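You operate a simulated robot arm through the tools that you are given. There is no shell and no other tool.

You run a simulated robot arm. Do the job below in one go: nothing can be reset, and whatever is moved stays where it is left.

Task
Set the stop to 50 mm, lock it and slot in that spacer.
Fine: length gauge; the rod that lies in it goes back on the bench.

The check looks at the end state, three seconds after you hand in, the way a careful person would. Anything else that was tipped, shoved, dropped, spilled or broken makes it a failure.

Robot
A 7-joint arm with a two-finger parallel gripper, fixed in place. Base frame: the origin is at the foot of the arm, x ahead of it, y to its left, z up; the work surface is at about z = 800. Lengths are in mm, angles in rad, forces in N, time in s.
With the tool pointing down near the work surface it reaches from about 460 to 920 mm from the base axis. Its first joint turns from -2.007 to 2.007 rad. Payload 3.91 kg.
The tool frame sits at the grasp point between the pads (the TCP): z along the fingers, y along the line on which they close. The tips reach 30 mm beyond it. The gripper opens to 110 mm. The fingers are 20 mm wide and 10 mm thick; the gripper's body (48 by 112 mm) begins 55 mm behind the TCP.
Orientation is that of the tool frame in the base frame, as [roll, pitch, yaw] about the fixed x, y, z axes, in that order (R = Rz(yaw) Ry(pitch) Rx(roll)). With the fingers straight down and closing along the base's y, the tool's x points along the base's -x, its y along +y and its z along -z.

Tools
- The arm moves only by the tool servo_tool. Its argument "series" is a list of rows, each a list of 3 entries, a list of its own where there are three numbers: the shift along the tool's x, y, z in units of 30 mm (1.0 is 30 mm), then the turn, a rotation vector about the tool's x, y, z in units of 8 degrees (1.0 is 8 degrees), then the finger opening in m, from 0 to 0.11. In form: [[[tx, ty, tz], [wx, wy, wz], gripper], ...]. A call has 1 to 20 rows; each row shifts and turns the commanded pose from where the row before left it, along the tool's axes as they then stand. A call with a number of a shift or a turn outside -1 to 1 is refused whole. A row lasts 0.2 s, in which the tool goes at most 50 mm and 0.15 rad; a call with a longer step from one row to the next is refused whole, and so is a gripper value outside its range. A pose out of reach is approached as far as the arm can. The call stops where the force on the tool passes 40 N (or 10 N more than at its start, if that is more) or the arm is blocked; 0.2 s more then pass. The fingers move at their own pace (about 153 mm/s each) and stop on an object; they squeeze with about 23 N. The grip force told is the motor's: it shows also when the fingers shut on nothing. Time passes only in rows, and 0.2 s behind the last, so rows that do not move let the fingers close. It gives the time, the measured TCP pose, the force on the tool (base axes), the opening and the grip force at its end, in the units of the frame above (readings bear some noise), with the torque about the TCP (base axes, N m) and any sound that the robot's microphone picked up.
- Cameras (640 x 400 px; columns grow to the right, rows downward): "scene" is fixed at [399.7, 505, 1359.5]; the picture's right is [-0.78, -0.63, 0.00], its down [-0.36, 0.44, -0.83] and it looks along [0.52, -0.64, -0.56] (base axes); focal length 320 px, centre (320, 200). "wrist" rides on the gripper at [72, 17, -103] in the tool frame; the picture's right is [-0.23, 0.97, 0.00], its down [-0.76, -0.18, -0.62] and it looks along [-0.61, -0.14, 0.78] (tool axes); focal length 222 px, centre (320, 200). There is no depth. A picture from a camera that has moved, and an enlarged one, comes with that camera's place and axes in the base frame and with its lens. The place of the scene camera against the robot may be out by one fixed shift of up to 12 mm in any direction.
- camera(camera): a new picture of that camera. It takes no simulated time.
- lift_body(by): slides the trunk up (or, below 0, down) by that many mm; the arm rides with it, the base frame stays. It gives what a move gives, with no picture.
- enlarge(camera, box): a new picture of the part [left, top, right, bottom] of that camera's present view, enlarged. It takes no simulated time.
- hand_in(): hands the job in; it is judged then, once.

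Places have to be worked out from the pictures, the camera data and where the tool is seen. Open the gripper and draw the arm clear of the work before you hand the job in, unless the task says otherwise.

The tools are called after ">>>" as name(argument=value, ...) on one line, values as JSON. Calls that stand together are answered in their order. servo_tool: Moves the arm, as the interface text tells. Its arguments: {"type":"object","properties":{"series":{"type":"array","items":{"type":"array"}}},"required":["series"]} The other tools are called the same way: lift_body (by) slides the trunk up or down; camera (camera) takes a picture; enlarge (camera, box) takes an enlarged picture of a part of a camera's view; hand_in () hands the job in.

At the start:

```text
clock: 0.0
tool_pos: [553.2, -59.9, 1144.6]
ee_rot: [-3.141, 0.0, 3.141]
force: [0.0, -0.7, -0.2]
torque: [0.0, -0.02, 0.0]
width: 110.1
finger_force: 0.1
trunk travel left (down, up): [-725.0, 265.0]
```

scene: 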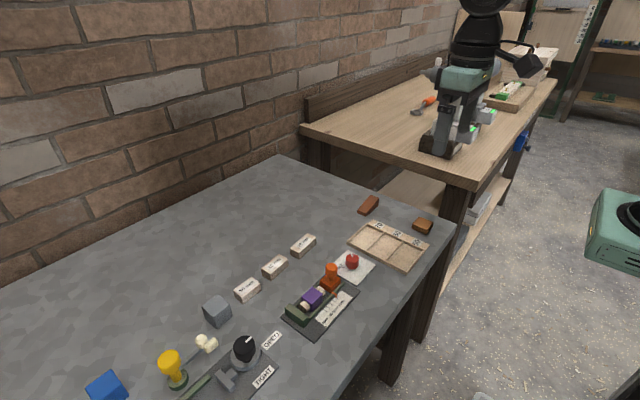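
wrist: 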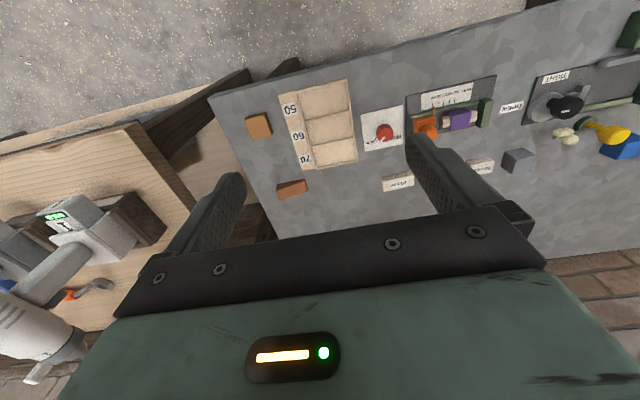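

I'll start by looking closely at the bench with enlarged views before I move anything.

>>> enlarge(camera="scene", box=[200, 200, 460, 390])

>>> enlarge(camera="wrist", box=[220, 60, 500, 230])

>>> enlarge(camera="scene", box=[270, 250, 390, 345])

>>> enlarge(camera="scene", box=[60, 310, 300, 400])

```text
2.11 times, centred on (330, 295) of scene
camera zoom: at [399.7, 505.0, 1359.5], right [-0.78, -0.63, 0.0], down [-0.36, 0.44, -0.83], along [0.52, -0.64, -0.56], focal length 674 px, centre (299, 0)
```

zoom: 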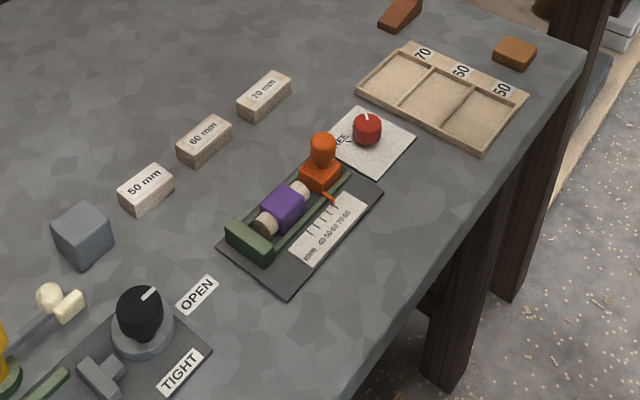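

```text
2.29 times, centred on (360, 145) of wrist
camera zoom: at [479.4, -44.9, 1247.7], right [0.23, 0.97, 0.0], down [0.76, -0.18, 0.62], along [0.61, -0.14, -0.78], focal length 508 px, centre (229, 326)
```

zoom: 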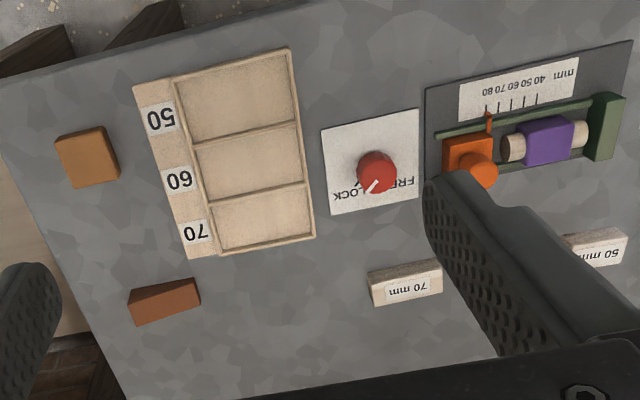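

```text
4.21 times, centred on (330, 298) of scene
camera zoom: at [399.7, 505.0, 1359.5], right [-0.78, -0.63, 0.0], down [-0.36, 0.44, -0.83], along [0.52, -0.64, -0.56], focal length 1347 px, centre (278, -210)
```

zoom: 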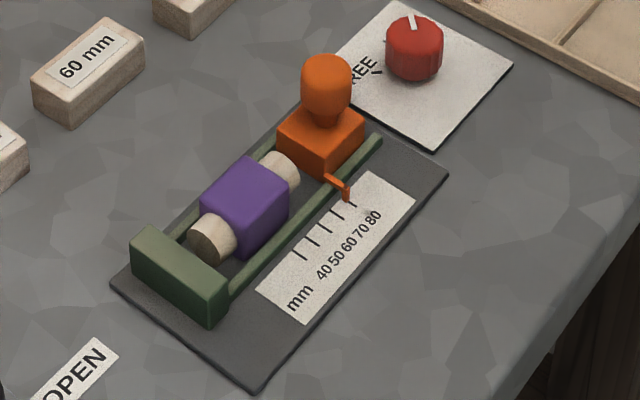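

```text
2.67 times, centred on (180, 355) of scene
camera zoom: at [399.7, 505.0, 1359.5], right [-0.78, -0.63, 0.0], down [-0.36, 0.44, -0.83], along [0.52, -0.64, -0.56], focal length 853 px, centre (693, -213)
```

zoom: 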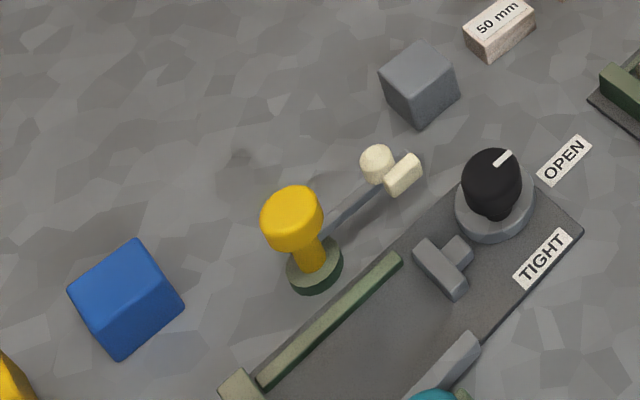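

The gauge seems to lie along base y, around x≈684 and y≈110–230. The red FREE/LOCK knob is near (670, 40) and the spacers are near x≈760. I'll move the wrist camera in over the gauge, well above everything, to measure more accurately.

>>> servo_tool(series=[[[-0.08, 0.95, 0.88], [0, 0, 0], 0.11], [[-0.08, 0.95, 0.88], [0, 0, 0], 0.11], [[-0.08, 0.95, 0.88], [0, 0, 0], 0.11], [[-0.08, 0.95, 0.88], [0, 0, 0], 0.11], [[-0.08, 0.95, 0.88], [0, 0, 0], 0.11], [[-0.08, 0.95, 0.88], [0, 0, 0], 0.11], [[-0.08, 0.95, 0.88], [0, 0, 0], 0.11], [[0, 0, 0], [0, 0, 0], 0.11]])

>>> camera(camera="wrist")

>>> camera(camera="scene")

```text
clock: 1.8
tool_pos: [569.5, 141.1, 959.5]
ee_rot: [-3.141, 0.0, 3.141]
force: [0.4, -0.7, 0.0]
torque: [0.02, 0.01, 0.02]
width: 110.1
finger_force: 0.1
trunk travel left (down, up): [-725.0, 265.0]
```

```text
taken
camera wrist: at [496.5, 157.7, 1062.7], right [0.23, 0.97, 0.0], down [0.76, -0.18, 0.62], along [0.61, -0.14, -0.78], focal length 222 px, centre (320, 200)
```

wrist: 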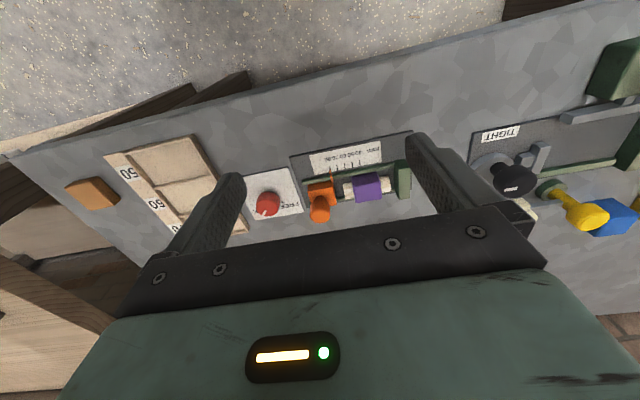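

```text
taken
```

scene: 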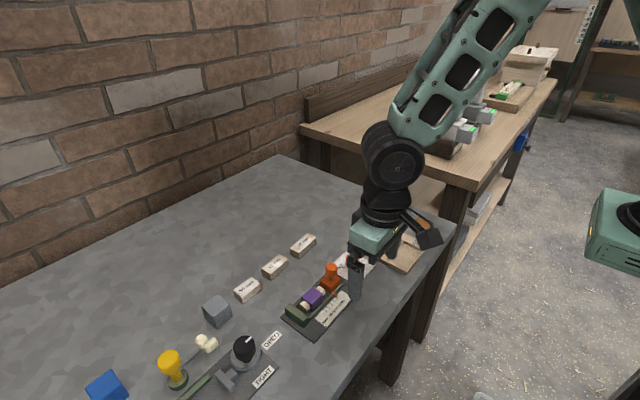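

>>> enlarge(camera="wrist", box=[230, 120, 430, 240])

>>> enlarge(camera="wrist", box=[50, 120, 250, 240])

```text
3.20 times, centred on (330, 180) of wrist
camera zoom: at [496.5, 157.7, 1062.7], right [0.23, 0.97, 0.0], down [0.76, -0.18, 0.62], along [0.61, -0.14, -0.78], focal length 711 px, centre (288, 264)
```

zoom: 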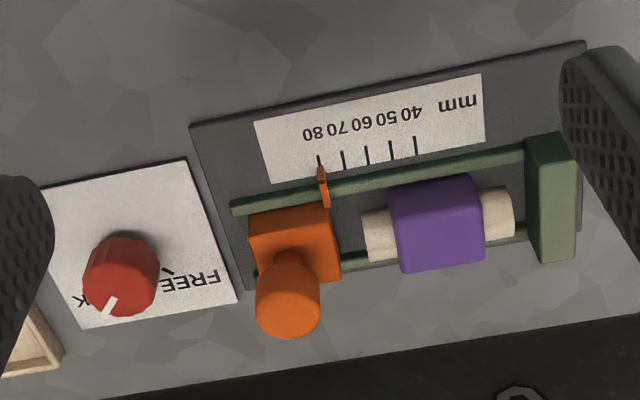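

```text
3.20 times, centred on (150, 180) of wrist
camera zoom: at [496.5, 157.7, 1062.7], right [0.23, 0.97, 0.0], down [0.76, -0.18, 0.62], along [0.61, -0.14, -0.78], focal length 711 px, centre (864, 264)
```

zoom: 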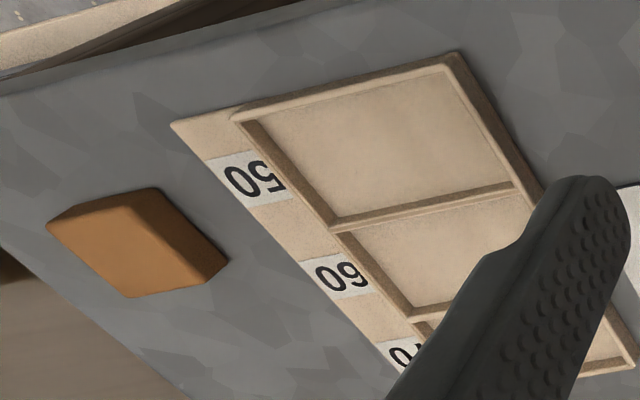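

The pointer on the orange stop reads about 80 now, and the red knob seems to point to LOCK. I'll bring the camera over the knob to see its label and which way it turns.

>>> servo_tool(series=[[[0, -0.95, 0.3], [0, 0, 0], 0.11], [[0, -0.95, 0.3], [0, 0, 0], 0.11], [[0, -0.95, 0.3], [0, 0, 0], 0.11], [[0, 0, 0], [0, 0, 0], 0.11]])

>>> enlarge(camera="wrist", box=[220, 110, 420, 235])

>>> camera(camera="wrist")

```text
clock: 2.8
tool_pos: [569.2, 54.0, 932.8]
ee_rot: [-3.14, -0.002, -3.14]
force: [0.4, 0.8, -0.8]
torque: [-0.03, 0.01, 0.01]
width: 110.0
finger_force: 0.0
trunk travel left (down, up): [-725.0, 265.0]
```

```text
3.20 times, centred on (320, 172) of wrist
camera zoom: at [496.8, 70.2, 1036.1], right [0.23, 0.97, 0.0], down [0.76, -0.18, 0.62], along [0.61, -0.14, -0.78], focal length 711 px, centre (320, 288)
```

zoom: 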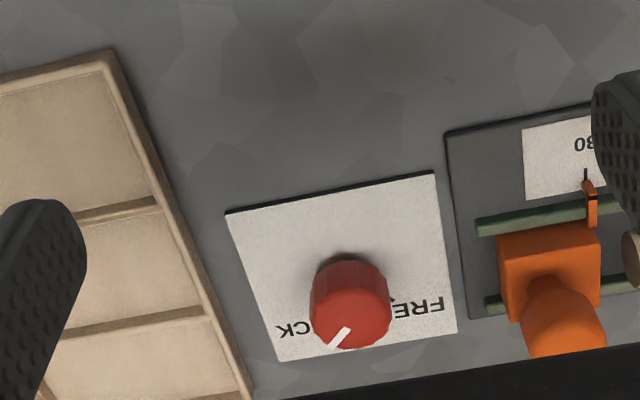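

```text
taken
camera wrist: at [496.8, 70.2, 1036.1], right [0.23, 0.97, 0.0], down [0.76, -0.18, 0.62], along [0.61, -0.14, -0.78], focal length 222 px, centre (320, 200)
```

wrist: 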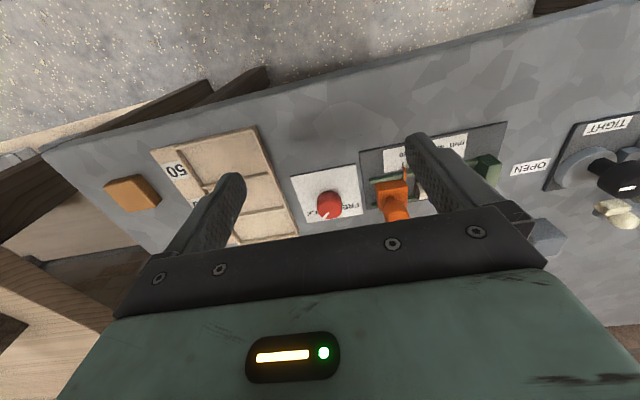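

The pointer looks to be on the LOCK side, but the view is oblique. I'll tilt the tool about 38° so the camera looks straight down, which should let me read the knob and gauge accurately.

>>> servo_tool(series=[[[-0.8, 0.3, -0.18], [0, 0, 0], 0.11], [[-0.8, 0.3, -0.18], [0, 0, 0], 0.11], [[-0.8, 0.3, -0.18], [0, 0, 0], 0.11], [[-0.8, 0.3, -0.18], [0, 0, 0], 0.11], [[-0.8, 0.3, -0.18], [0, 0, 0], 0.11], [[0, 0, 0], [0, 0.95, 0], 0.11], [[0, 0, 0], [0, 0.95, 0], 0.11], [[0, 0, 0], [0, 0.95, 0], 0.11], [[0, 0, 0], [0, 0.95, 0], 0.11], [[0, 0, 0], [0, 0.95, 0], 0.11], [[0, 0, 0], [0, 0, 0], 0.11]])

>>> camera(camera="wrist")

>>> camera(camera="scene")

```text
clock: 5.2
tool_pos: [687.9, 100.0, 959.6]
ee_rot: [-3.141, -0.665, -3.139]
force: [-0.2, 0.2, -0.9]
torque: [-0.02, 0.0, 0.0]
width: 110.0
finger_force: 0.1
trunk travel left (down, up): [-725.0, 265.0]
```

```text
taken
camera wrist: at [695.0, 114.5, 1085.9], right [0.18, 0.97, -0.14], down [0.98, -0.18, 0.02], along [0.0, -0.14, -0.99], focal length 222 px, centre (320, 200)
```

wrist: 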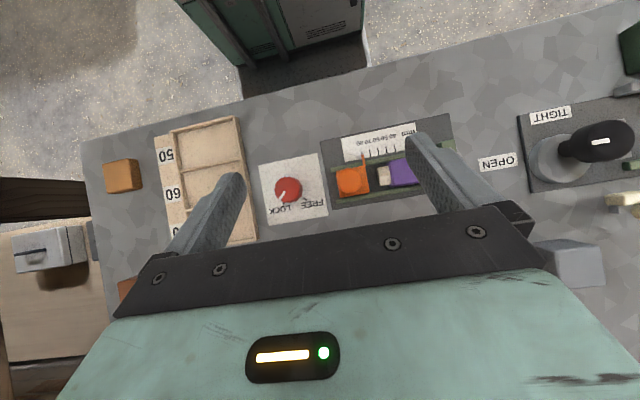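

```text
taken
```

scene: 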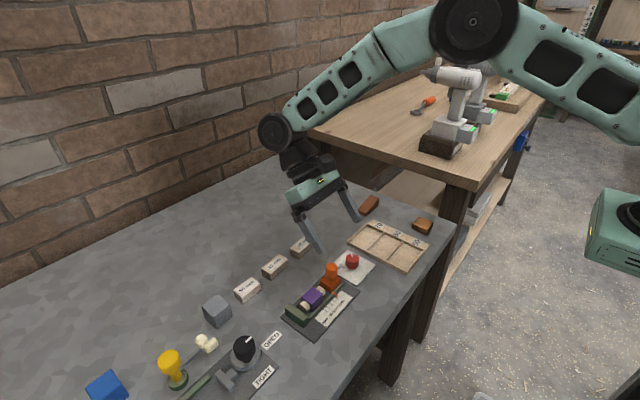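

>>> enlarge(camera="wrist", box=[235, 105, 475, 240])

>>> enlarge(camera="wrist", box=[250, 140, 340, 230])

>>> enlarge(camera="wrist", box=[315, 110, 435, 210])

```text
2.67 times, centred on (355, 172) of wrist
camera zoom: at [695.0, 114.5, 1085.9], right [0.18, 0.97, -0.14], down [0.98, -0.18, 0.02], along [0.0, -0.14, -0.99], focal length 592 px, centre (227, 273)
```

zoom: 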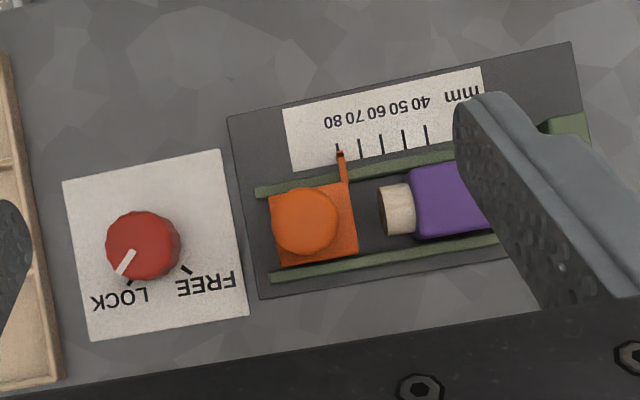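

```text
4.44 times, centred on (295, 185) of wrist
camera zoom: at [695.0, 114.5, 1085.9], right [0.18, 0.97, -0.14], down [0.98, -0.18, 0.02], along [0.0, -0.14, -0.99], focal length 987 px, centre (431, 267)
```

zoom: 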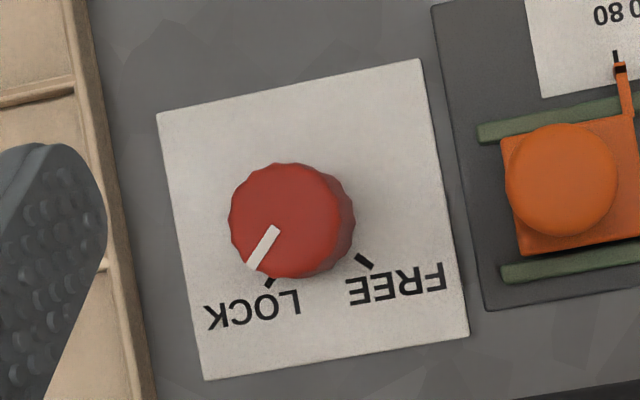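

```text
4.00 times, centred on (375, 160) of wrist
camera zoom: at [695.0, 114.5, 1085.9], right [0.18, 0.97, -0.14], down [0.98, -0.18, 0.02], along [0.0, -0.14, -0.99], focal length 888 px, centre (100, 360)
```

zoom: 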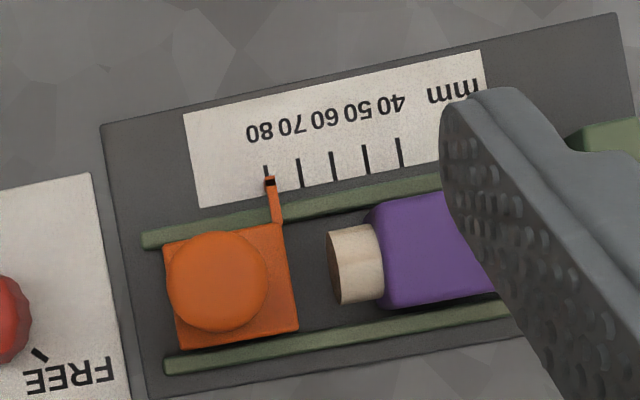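

The straight-down view shows the knob pointer on LOCK. The FREE tick is roughly 80–90° counter-clockwise from it, and the knob centre is about (675, 41) with its top at about z 832. Next I'll slide sideways over the gauge to see all of it.

>>> servo_tool(series=[[[0, 1, 0], [0, 0, 0], 0.11], [[0, 1, 0], [0, 0, 0], 0.11], [[0, 1, 0], [0, 0, 0], 0.11], [[0, 0, 0], [0, 0, 0], 0.11]])

>>> enlarge(camera="wrist", box=[225, 100, 425, 225])

>>> camera(camera="wrist")

>>> enlarge(camera="scene", box=[270, 250, 390, 345])

```text
clock: 6.2
tool_pos: [689.2, 189.0, 959.7]
ee_rot: [3.141, -0.663, -3.141]
force: [0.5, 0.4, -0.6]
torque: [0.01, 0.02, -0.01]
width: 110.1
finger_force: 0.0
trunk travel left (down, up): [-725.0, 265.0]
```

```text
3.20 times, centred on (325, 162) of wrist
camera zoom: at [695.2, 204.7, 1085.0], right [0.18, 0.97, -0.14], down [0.98, -0.18, 0.02], along [0.0, -0.14, -0.99], focal length 711 px, centre (304, 320)
```

zoom: 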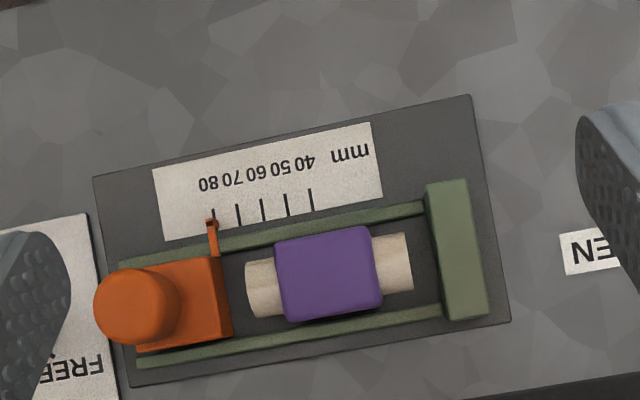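

```text
taken
camera wrist: at [695.2, 204.7, 1085.0], right [0.18, 0.97, -0.14], down [0.98, -0.18, 0.02], along [0.0, -0.14, -0.99], focal length 222 px, centre (320, 200)
```

wrist: 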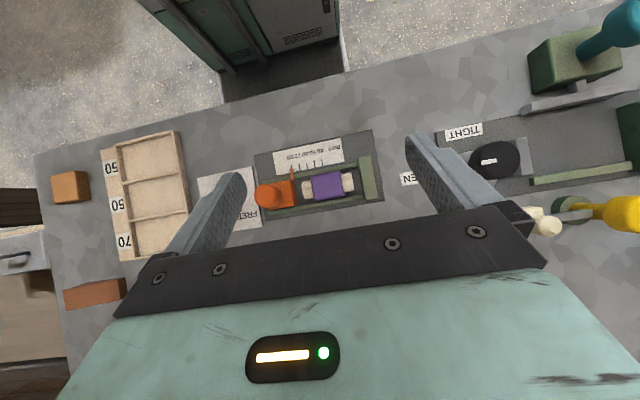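

```text
4.21 times, centred on (330, 298) of scene
camera zoom: at [399.7, 505.0, 1359.5], right [-0.78, -0.63, 0.0], down [-0.36, 0.44, -0.83], along [0.52, -0.64, -0.56], focal length 1347 px, centre (278, -210)
```

zoom: 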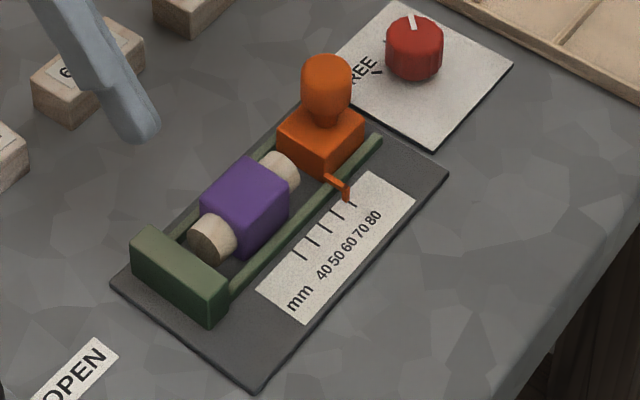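

This gives a clear overhead view of the gauge. I'll zoom in further to measure the stop, anvil, rod and ticks.

>>> enlarge(camera="wrist", box=[245, 145, 325, 215])

>>> enlarge(camera="wrist", box=[295, 140, 395, 215])

>>> enlarge(camera="scene", box=[280, 255, 360, 330])

>>> enlarge(camera="scene", box=[225, 225, 325, 310])

```text
5.71 times, centred on (285, 180) of wrist
camera zoom: at [695.2, 204.7, 1085.0], right [0.18, 0.97, -0.14], down [0.98, -0.18, 0.02], along [0.0, -0.14, -0.99], focal length 1269 px, centre (520, 314)
```

zoom: 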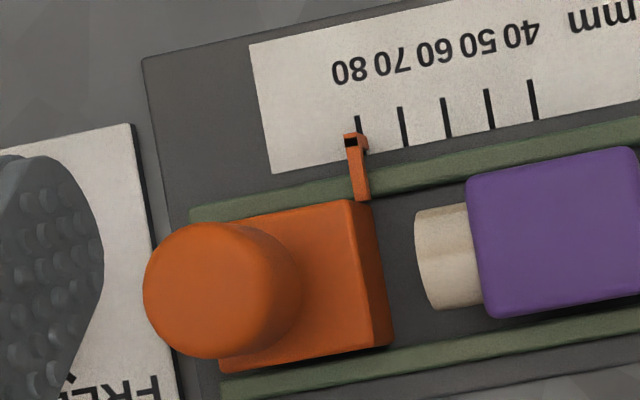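

```text
5.33 times, centred on (345, 178) of wrist
camera zoom: at [695.2, 204.7, 1085.0], right [0.18, 0.97, -0.14], down [0.98, -0.18, 0.02], along [0.0, -0.14, -0.99], focal length 1185 px, centre (187, 320)
```

zoom: 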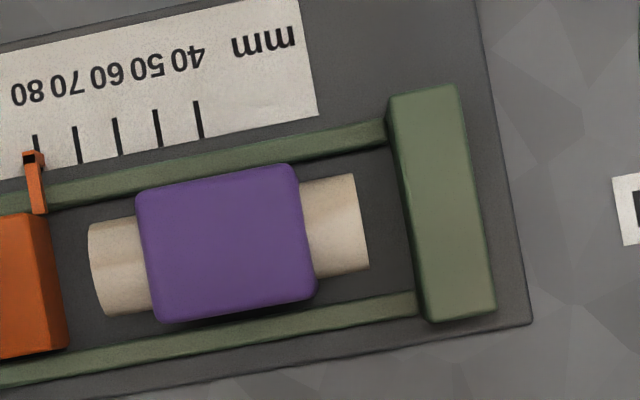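

```text
5.33 times, centred on (320, 292) of scene
camera zoom: at [399.7, 505.0, 1359.5], right [-0.78, -0.63, 0.0], down [-0.36, 0.44, -0.83], along [0.52, -0.64, -0.56], focal length 1706 px, centre (320, -293)
```

zoom: 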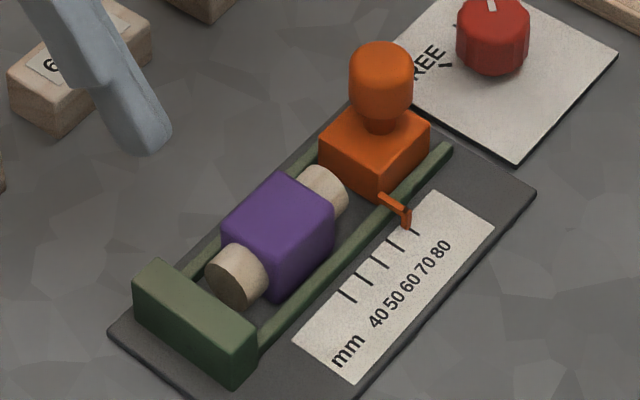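

```text
4.71 times, centred on (275, 268) of scene
camera zoom: at [399.7, 505.0, 1359.5], right [-0.78, -0.63, 0.0], down [-0.36, 0.44, -0.83], along [0.52, -0.64, -0.56], focal length 1505 px, centre (532, -118)
```

zoom: 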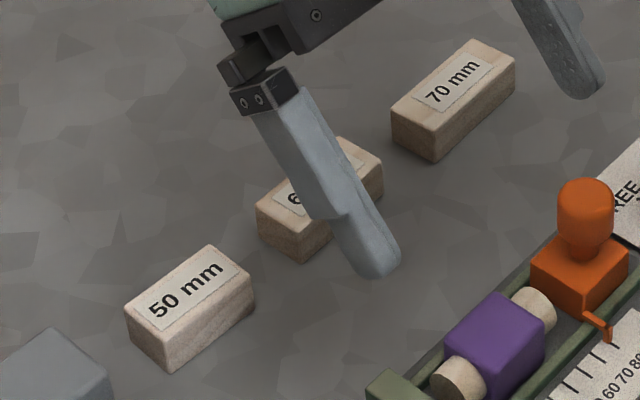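

The gauge is square with the base axes. The board covers x 621–710 and y 88–243, and the channel centre is x≈680. The stop face is at y≈135 (reading 80) and the anvil face at y≈218. The rod block is about 30×36 mm centred at (680, 178.5). Next I'll level the tool and look at the spacers.

>>> servo_tool(series=[[[0, 0, 0], [0, -0.95, 0], 0.11], [[0, 0, 0], [0, -0.95, 0], 0.11], [[0, 0, 0], [0, -0.95, 0], 0.11], [[0, 0, 0], [0, -0.95, 0], 0.11], [[0, 0, 0], [0, -0.95, 0], 0.11], [[0.8, 0.9, 0], [0, 0, 0], 0.11], [[0.8, 0.9, 0], [0, 0, 0], 0.11], [[0, 0, 0], [0, 0, 0], 0.11]])

>>> camera(camera="wrist")

>>> enlarge(camera="wrist", box=[240, 100, 420, 215])

```text
clock: 8.0
tool_pos: [640.1, 243.2, 959.4]
ee_rot: [3.141, -0.001, 3.141]
force: [-0.1, -0.2, 0.1]
torque: [-0.01, -0.01, 0.03]
width: 109.9
finger_force: 0.0
trunk travel left (down, up): [-725.0, 265.0]
```

```text
taken
camera wrist: at [568.1, 258.5, 1061.3], right [0.23, 0.97, 0.0], down [0.76, -0.18, 0.62], along [0.61, -0.14, -0.78], focal length 222 px, centre (320, 200)
```

wrist: 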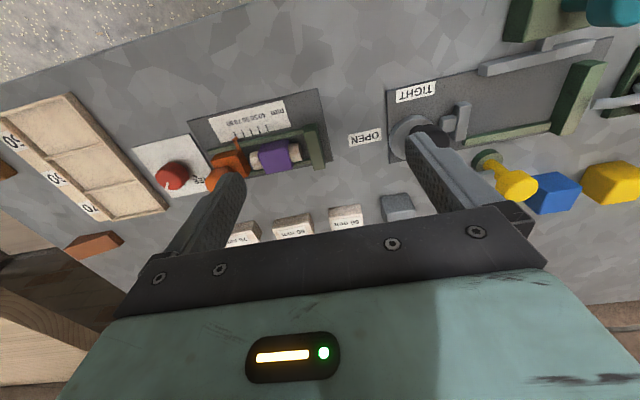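

```text
3.48 times, centred on (330, 158) of wrist
camera zoom: at [568.1, 258.5, 1061.3], right [0.23, 0.97, 0.0], down [0.76, -0.18, 0.62], along [0.61, -0.14, -0.78], focal length 773 px, centre (285, 348)
```

zoom: 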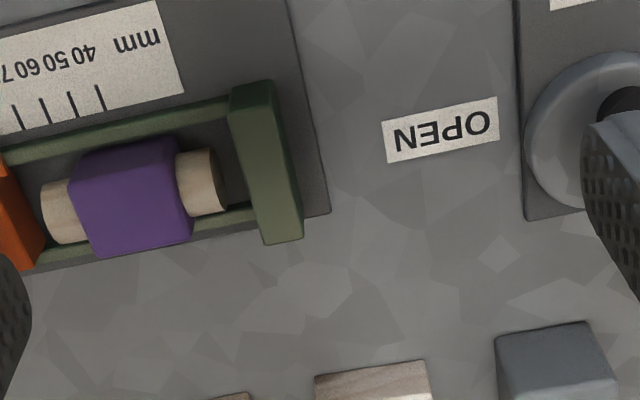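

The 50 mm spacer is near (797, 244), farther out than I first thought. I'll move forward to get it and its neighbours clearly in view.

>>> servo_tool(series=[[[-0.9, -0.3, 0], [0, 0, 0], 0.11], [[-0.9, -0.3, 0], [0, 0, 0], 0.11], [[-0.9, -0.3, 0], [0, 0, 0], 0.11], [[0, 0, 0], [0, 0, 0], 0.11]])

>>> camera(camera="wrist")

>>> enlarge(camera="wrist", box=[240, 100, 420, 215])

```text
clock: 9.0
tool_pos: [722.8, 215.0, 958.9]
ee_rot: [-3.141, 0.001, -3.14]
force: [0.4, 0.7, -0.3]
torque: [0.02, 0.0, 0.03]
width: 109.8
finger_force: 0.1
trunk travel left (down, up): [-725.0, 265.0]
```

```text
taken
camera wrist: at [649.4, 230.9, 1061.2], right [0.23, 0.97, 0.0], down [0.76, -0.18, 0.62], along [0.61, -0.14, -0.78], focal length 222 px, centre (320, 200)
```

wrist: 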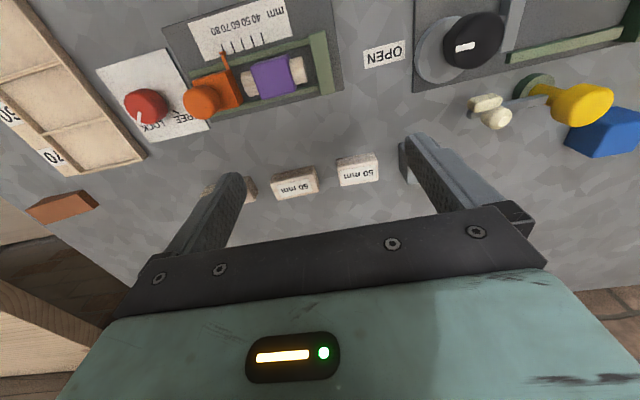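

```text
3.48 times, centred on (330, 158) of wrist
camera zoom: at [649.4, 230.9, 1061.2], right [0.23, 0.97, 0.0], down [0.76, -0.18, 0.62], along [0.61, -0.14, -0.78], focal length 773 px, centre (285, 348)
```

zoom: 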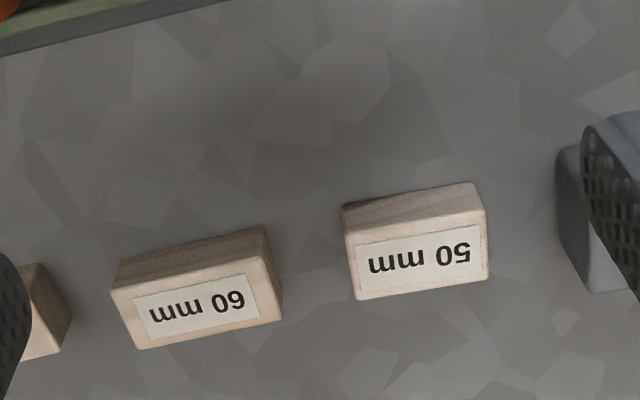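

The 50 mm spacer covers x 792–821, y 218–268 and z 800–822, so it is 28 mm wide and 22 mm tall and will fit the 34 mm channel. The rod has to come out first. I'll move above it and turn the tool 90° so the fingers close along x on the purple block.

>>> servo_tool(series=[[[0.713, -0.608, 0], [0, 0, 0], 0.11], [[0.713, -0.608, 0], [0, 0, 0], 0.11], [[0, 0, 0], [0, 0, 0.9375], 0.11], [[0, 0, 0], [0, 0, 0.9375], 0.11], [[0, 0, 0], [0, 0, 0.9375], 0.11], [[0, 0, 0], [0, 0, 0.9375], 0.11], [[0, 0, 0], [0, 0, 0.9375], 0.11], [[0, 0, 0], [0, 0, 0.9375], 0.11], [[0, 0, 0], [0, 0, 0.9375], 0.11], [[0, 0, 0], [0, 0, 0.9375], 0.11], [[0, 0, 0], [0, 0, 0.9375], 0.11], [[0, 0, 0], [0, 0, 0.9375], 0.11], [[0, 0, 0], [0, 0, 0.9375], 0.11], [[0, 0, 0], [0, 0, 0.9375], 0.11], [[0, 0, 0], [0, 0, 0], 0.11]])

>>> camera(camera="wrist")

>>> camera(camera="scene")

```text
clock: 12.2
tool_pos: [678.6, 179.6, 959.7]
ee_rot: [3.141, 0.0, 1.572]
force: [-0.3, -0.3, -0.8]
torque: [0.0, 0.0, 0.01]
width: 109.8
finger_force: 0.1
trunk travel left (down, up): [-725.0, 265.0]
```

```text
taken
camera wrist: at [695.2, 250.3, 1062.5], right [0.97, -0.23, 0.0], down [-0.18, -0.76, 0.62], along [-0.14, -0.61, -0.78], focal length 222 px, centre (320, 200)
```

wrist: 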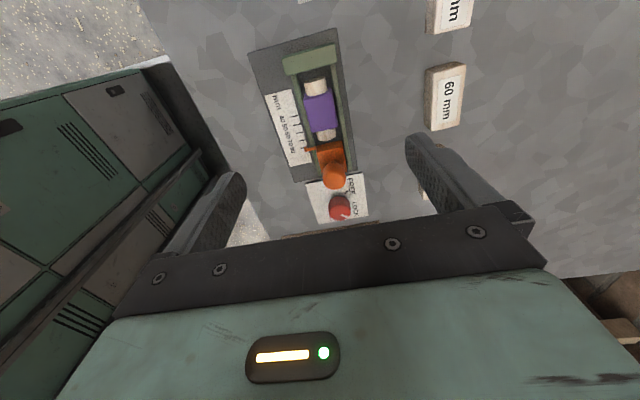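

```text
taken
```

scene: 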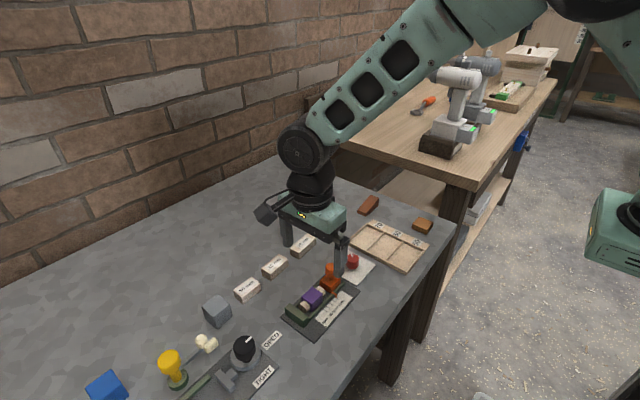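

The tool is level and turned. I'll zoom in from this side to cross-check the rod position and channel before I go down.

>>> enlarge(camera="wrist", box=[240, 30, 380, 230])

>>> enlarge(camera="wrist", box=[265, 45, 365, 150])

```text
2.00 times, centred on (310, 130) of wrist
camera zoom: at [695.2, 250.3, 1062.5], right [0.97, -0.23, 0.0], down [-0.18, -0.76, 0.62], along [-0.14, -0.61, -0.78], focal length 444 px, centre (340, 340)
```

zoom: 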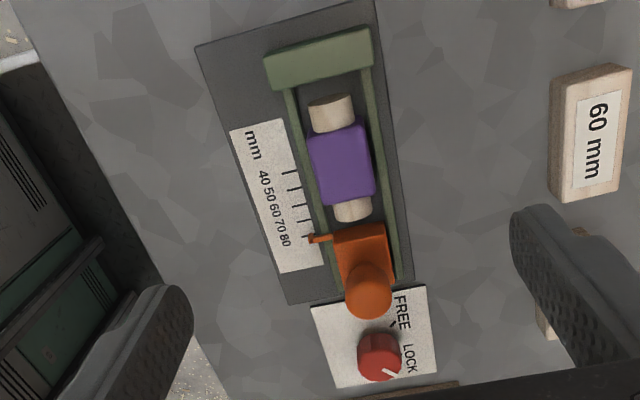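

```text
3.81 times, centred on (315, 98) of wrist
camera zoom: at [695.2, 250.3, 1062.5], right [0.97, -0.23, 0.0], down [-0.18, -0.76, 0.62], along [-0.14, -0.61, -0.78], focal length 846 px, centre (339, 590)
```

zoom: 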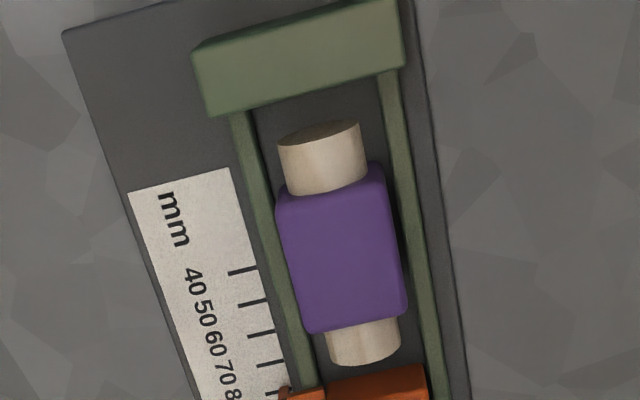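

The rod block centre is confirmed at about (679.5, 178.5), with its top at about z 830. I'll go down until the fingertips are just above the rails, at TCP z ≈ 847.

>>> servo_tool(series=[[[-0.035, 0.03, 0], [0, 0, 0], 0.06], [[0, 0, 0.9], [0, 0, 0], 0.06], [[0, 0, 0.9], [0, 0, 0], 0.06], [[0, 0, 0.9], [0, 0, 0], 0.06], [[0, 0, 0.6], [0, 0, 0], 0.06], [[0, 0, 0.3], [0, 0, 0], 0.06], [[0, 0, 0.15], [0, 0, 0], 0.06], [[0, 0, 0], [0, 0, 0], 0.06]])

>>> camera(camera="wrist")

>>> enlarge(camera="scene", box=[270, 240, 390, 335])

```text
clock: 14.0
tool_pos: [680.7, 178.5, 846.9]
ee_rot: [-3.141, 0.0, 1.571]
force: [0.2, 0.0, -0.1]
torque: [0.0, -0.05, 0.0]
width: 60.0
finger_force: 0.1
trunk travel left (down, up): [-725.0, 265.0]
```

```text
taken
camera wrist: at [696.7, 249.8, 949.9], right [0.97, -0.23, 0.0], down [-0.18, -0.76, 0.62], along [-0.14, -0.61, -0.78], focal length 222 px, centre (320, 200)
```

wrist: 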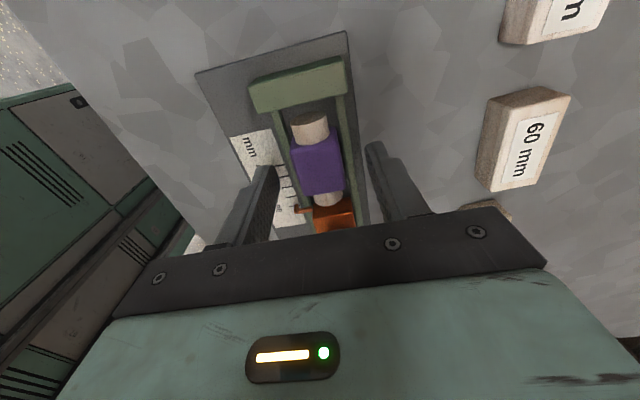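

```text
4.21 times, centred on (330, 288) of scene
camera zoom: at [399.7, 505.0, 1359.5], right [-0.78, -0.63, 0.0], down [-0.36, 0.44, -0.83], along [0.52, -0.64, -0.56], focal length 1347 px, centre (278, -168)
```

zoom: 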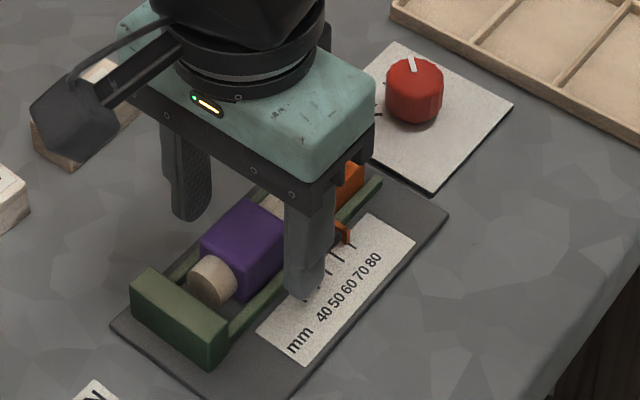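

The fingers straddle the purple block correctly, so I'll close on it.

>>> servo_tool(series=[[[0, 0, 0], [0, 0, 0], 0.02], [[0, 0, 0], [0, 0, 0], 0.02], [[0, 0, 0], [0, 0, 0], 0.02]])

>>> camera(camera="wrist")

```text
clock: 14.8
tool_pos: [679.7, 179.1, 847.5]
ee_rot: [-3.14, 0.0, 1.571]
force: [-0.8, -0.2, 0.7]
torque: [0.0, 0.02, 0.0]
width: 28.7
finger_force: 23.4
trunk travel left (down, up): [-725.0, 265.0]
```

```text
taken
camera wrist: at [696.6, 249.9, 950.1], right [0.97, -0.23, 0.0], down [-0.18, -0.76, 0.62], along [-0.14, -0.61, -0.78], focal length 222 px, centre (320, 200)
```

wrist: 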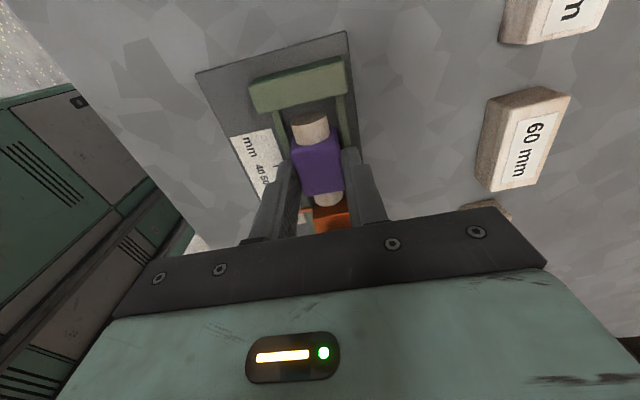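

The block is gripped, with the opening at 28.7 mm. I'll lift it straight up and carry it to the free strip of bench on the robot side of the gauge, around (585, 170).

>>> servo_tool(series=[[[0, 0, -0.3], [0, 0, 0], 0.02], [[0, 0, -0.6], [0, 0, 0], 0.02], [[0, 0, -0.9], [0, 0, 0], 0.02], [[0, 0, -0.5], [0, 0, 0], 0.02], [[0, 0, 0], [0, 0, 0], 0.02]])

>>> camera(camera="wrist")

>>> enlarge(camera="scene", box=[260, 230, 400, 345])

```text
clock: 16.0
tool_pos: [679.9, 179.4, 916.0]
ee_rot: [3.141, -0.001, 1.571]
force: [-0.6, 0.0, 0.2]
torque: [0.0, 0.03, 0.02]
width: 28.7
finger_force: 23.5
trunk travel left (down, up): [-725.0, 265.0]
```

```text
taken
camera wrist: at [696.5, 249.9, 1019.2], right [0.97, -0.23, 0.0], down [-0.18, -0.76, 0.62], along [-0.14, -0.61, -0.78], focal length 222 px, centre (320, 200)
```

wrist: 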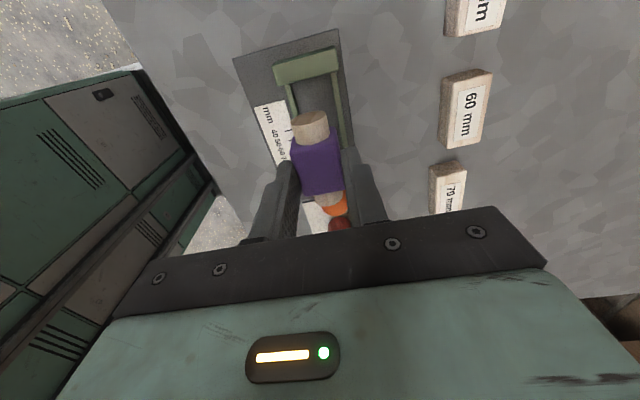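

```text
3.48 times, centred on (330, 288) of scene
camera zoom: at [399.7, 505.0, 1359.5], right [-0.78, -0.63, 0.0], down [-0.36, 0.44, -0.83], along [0.52, -0.64, -0.56], focal length 1113 px, centre (285, -104)
```

zoom: 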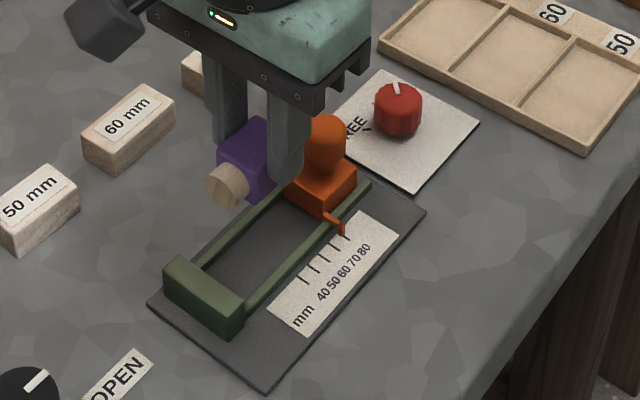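

The rod came up clean and the channel is empty. I'll carry it over to (585, 170) and lower it most of the way.

>>> servo_tool(series=[[[-0.08, -0.79, 0], [0, 0, 0], 0.02], [[-0.08, -0.79, 0], [0, 0, 0], 0.02], [[-0.08, -0.79, 0], [0, 0, 0], 0.02], [[-0.08, -0.79, 0], [0, 0, 0], 0.02], [[0, 0, 0.8], [0, 0, 0], 0.02], [[0, 0, 0.8], [0, 0, 0], 0.02], [[0, 0, 0.5], [0, 0, 0], 0.02], [[0, 0, 0], [0, 0, 0], 0.02]])

>>> camera(camera="wrist")

>>> enlarge(camera="scene", box=[260, 230, 420, 360])

```text
clock: 17.8
tool_pos: [585.1, 166.7, 852.7]
ee_rot: [3.14, 0.001, 1.571]
force: [0.0, -0.3, 0.5]
torque: [0.02, 0.01, -0.02]
width: 28.6
finger_force: 23.4
trunk travel left (down, up): [-725.0, 265.0]
```

```text
taken
camera wrist: at [601.9, 238.5, 956.5], right [0.97, -0.23, 0.0], down [-0.18, -0.76, 0.62], along [-0.14, -0.61, -0.78], focal length 222 px, centre (320, 200)
```

wrist: 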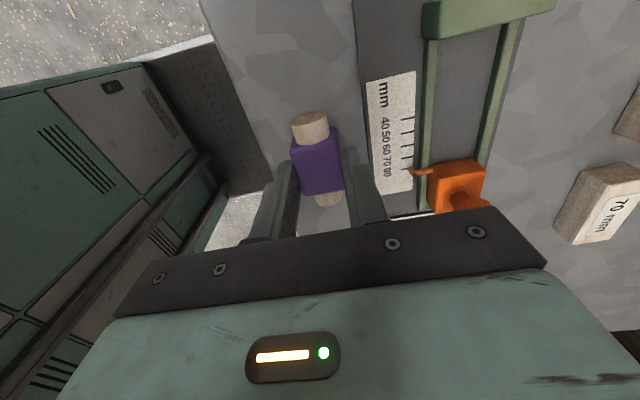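

```text
3.08 times, centred on (340, 295) of scene
camera zoom: at [399.7, 505.0, 1359.5], right [-0.78, -0.63, 0.0], down [-0.36, 0.44, -0.83], along [0.52, -0.64, -0.56], focal length 984 px, centre (258, -92)
```

zoom: 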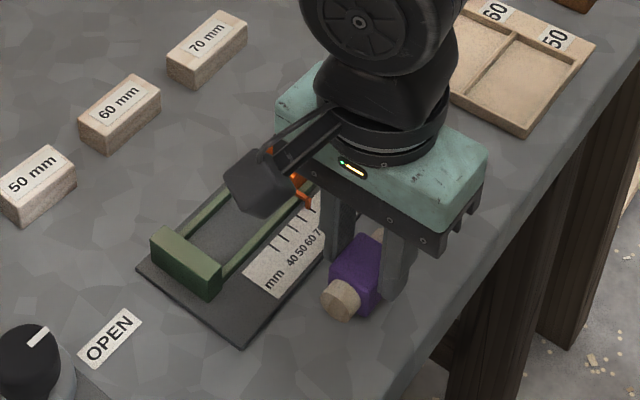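

The rod hangs over clear bench between the gauge and the table edge. I'll lower it gently and watch the force.

>>> servo_tool(series=[[[0, 0, 0.1], [0, 0, 0], 0.02], [[0, 0, 0.1], [0, 0, 0], 0.02], [[0, 0, 0.05], [0, 0, 0], 0.02], [[0, 0, 0], [0, 0, 0], 0.02]])

>>> servo_tool(series=[[[0, 0, 0.03], [0, 0, 0], 0.02], [[0, 0, 0.03], [0, 0, 0], 0.02], [[0, 0, 0], [0, 0, 0], 0.02]])

```text
clock: 18.8
tool_pos: [585.9, 168.4, 845.6]
ee_rot: [-3.139, -0.001, 1.573]
force: [0.0, 0.7, -1.2]
torque: [0.0, 0.0, -0.04]
width: 28.8
finger_force: 23.0
trunk travel left (down, up): [-725.0, 265.0]
```

```text
clock: 19.6
tool_pos: [586.2, 167.2, 844.3]
ee_rot: [3.141, 0.001, 1.571]
force: [0.3, -0.7, -0.3]
torque: [0.0, 0.01, -0.02]
width: 28.9
finger_force: 22.2
trunk travel left (down, up): [-725.0, 265.0]
```

No contact yet. I'll keep lowering in 1 mm steps.

>>> servo_tool(series=[[[0, 0, 0.033], [0, 0, 0], 0.02], [[0, 0, 0], [0, 0, 0], 0.02]])

>>> servo_tool(series=[[[0, 0, 0.033], [0, 0, 0], 0.02], [[0, 0, 0], [0, 0, 0], 0.02]])

>>> enlarge(camera="scene", box=[320, 270, 400, 345])

```text
clock: 20.2
tool_pos: [585.4, 167.4, 843.2]
ee_rot: [-3.141, 0.0, 1.572]
force: [0.2, -0.4, -0.6]
torque: [0.03, -0.01, 0.0]
width: 29.1
finger_force: 23.2
trunk travel left (down, up): [-725.0, 265.0]
```

```text
clock: 20.8
tool_pos: [584.1, 166.6, 842.3]
ee_rot: [-3.14, 0.0, 1.571]
force: [-0.4, 0.2, -0.3]
torque: [-0.03, -0.03, 0.0]
width: 28.6
finger_force: 22.6
trunk travel left (down, up): [-725.0, 265.0]
```

```text
5.33 times, centred on (360, 308) of scene
camera zoom: at [399.7, 505.0, 1359.5], right [-0.78, -0.63, 0.0], down [-0.36, 0.44, -0.83], along [0.52, -0.64, -0.56], focal length 1706 px, centre (107, -373)
```

zoom: 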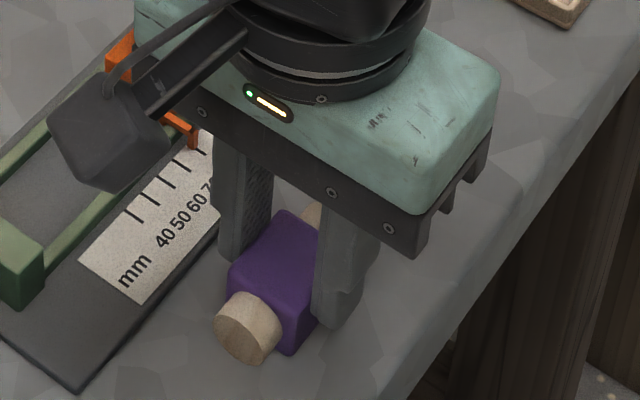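

Still no contact, so the board must be a bit thicker than I assumed. I'll go on in 1 mm steps.

>>> servo_tool(series=[[[0, 0, 0.033], [0, 0, 0], 0.02], [[0, 0, 0], [0, 0, 0], 0.02]])

>>> servo_tool(series=[[[0, 0, 0.033], [0, 0, 0], 0.02], [[0, 0, 0], [0, 0, 0], 0.02]])

>>> servo_tool(series=[[[0, 0, 0.033], [0, 0, 0], 0.02], [[0, 0, 0], [0, 0, 0], 0.02]])

```text
clock: 21.4
tool_pos: [585.8, 167.1, 841.3]
ee_rot: [-3.14, -0.001, 1.573]
force: [-1.3, -2.2, 7.9]
torque: [-0.07, 0.05, -0.01]
width: 28.8
finger_force: 23.4
trunk travel left (down, up): [-725.0, 265.0]
```

```text
clock: 22.0
tool_pos: [586.3, 168.7, 841.7]
ee_rot: [3.14, -0.001, 1.572]
force: [-2.8, -2.7, 21.8]
torque: [-0.08, 0.11, 0.01]
width: 28.5
finger_force: 23.1
trunk travel left (down, up): [-725.0, 265.0]
```

```text
clock: 22.6
tool_pos: [585.6, 167.6, 840.0]
ee_rot: [3.139, -0.002, 1.569]
force: [0.9, -0.6, 22.5]
torque: [0.02, 0.03, 0.01]
width: 28.7
finger_force: 23.1
trunk travel left (down, up): [-725.0, 265.0]
```

Contact came at TCP z ≈ 841.5, so the board is about 6 mm thick. I'll ease off by 1 mm, open the fingers and go straight up.

>>> servo_tool(series=[[[0, 0, -0.035], [0, 0, 0], 0.02], [[0, 0, 0], [0, 0, 0], 0.05], [[0, 0, 0], [0, 0, 0], 0.05], [[0, 0, 0], [0, 0, 0], 0.05], [[0, 0, -0.5], [0, 0, 0], 0.05], [[0, 0, -0.9], [0, 0, 0], 0.05], [[0, 0, -1], [0, 0, 0], 0.05], [[0, 0, -1], [0, 0, 0], 0.05], [[0, 0, 0], [0, 0, 0], 0.05]])

>>> camera(camera="wrist")

>>> enlarge(camera="scene", box=[260, 230, 420, 360])

```text
clock: 24.6
tool_pos: [585.6, 167.7, 941.4]
ee_rot: [-3.14, 0.0, 1.57]
force: [-0.5, -0.4, -0.1]
torque: [0.04, 0.04, -0.02]
width: 49.8
finger_force: 0.0
trunk travel left (down, up): [-725.0, 265.0]
```

```text
taken
camera wrist: at [601.8, 238.9, 1043.7], right [0.97, -0.23, 0.0], down [-0.18, -0.76, 0.62], along [-0.14, -0.61, -0.78], focal length 222 px, centre (320, 200)
```

wrist: 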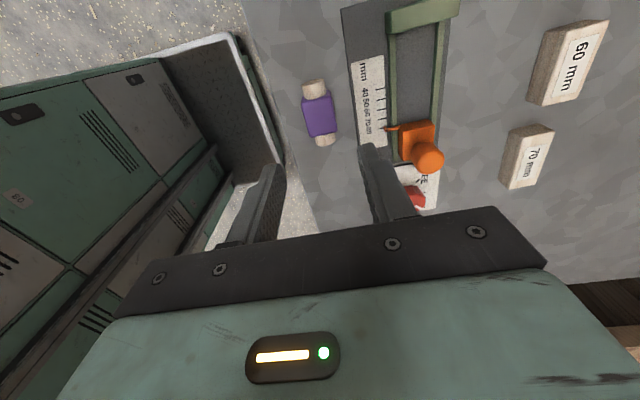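

```text
3.08 times, centred on (340, 295) of scene
camera zoom: at [399.7, 505.0, 1359.5], right [-0.78, -0.63, 0.0], down [-0.36, 0.44, -0.83], along [0.52, -0.64, -0.56], focal length 984 px, centre (258, -92)
```

zoom: 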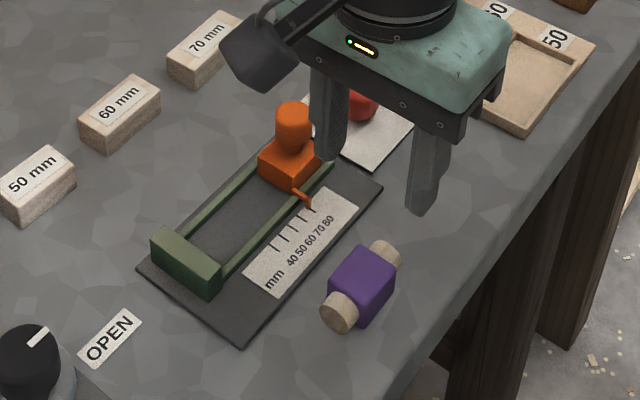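

The rod is standing square on the bench. Next is the knob: I'll move above it at about (675, 41) and read its angles up close.

>>> servo_tool(series=[[[-0.844, 0.596, 0], [0, 0, 0], 0.07], [[-0.844, 0.596, 0], [0, 0, 0], 0.07], [[-0.844, 0.596, 0], [0, 0, 0], 0.07], [[-0.844, 0.596, 0], [0, 0, 0], 0.07], [[-0.844, 0.596, 0], [0, 0, 0], 0.07], [[0, 0, 0.7], [0, 0, 0], 0.07], [[0, 0, 0.7], [0, 0, 0], 0.07], [[0, 0, 0], [0, 0, 0], 0.07]])

>>> camera(camera="wrist")

>>> enlarge(camera="wrist", box=[270, 110, 390, 200])

```text
clock: 26.4
tool_pos: [675.7, 40.6, 899.1]
ee_rot: [3.141, -0.001, 1.571]
force: [0.2, 0.7, -0.6]
torque: [-0.03, -0.02, 0.02]
width: 69.8
finger_force: 0.0
trunk travel left (down, up): [-725.0, 265.0]
```

```text
taken
camera wrist: at [692.1, 112.2, 1002.5], right [0.97, -0.23, 0.0], down [-0.18, -0.76, 0.62], along [-0.14, -0.61, -0.78], focal length 222 px, centre (320, 200)
```

wrist: 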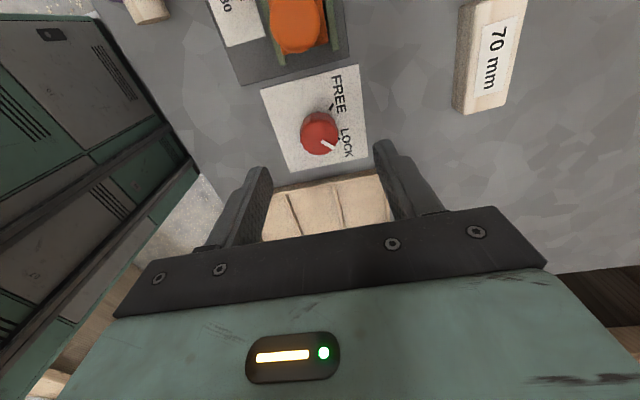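

```text
4.44 times, centred on (330, 155) of wrist
camera zoom: at [692.1, 112.2, 1002.5], right [0.97, -0.23, 0.0], down [-0.18, -0.76, 0.62], along [-0.14, -0.61, -0.78], focal length 987 px, centre (276, 400)
```

zoom: 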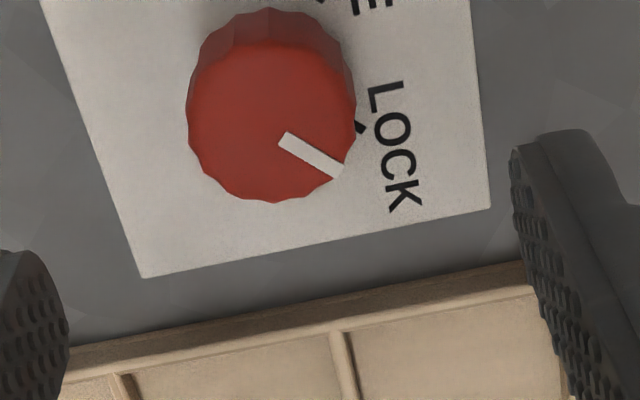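

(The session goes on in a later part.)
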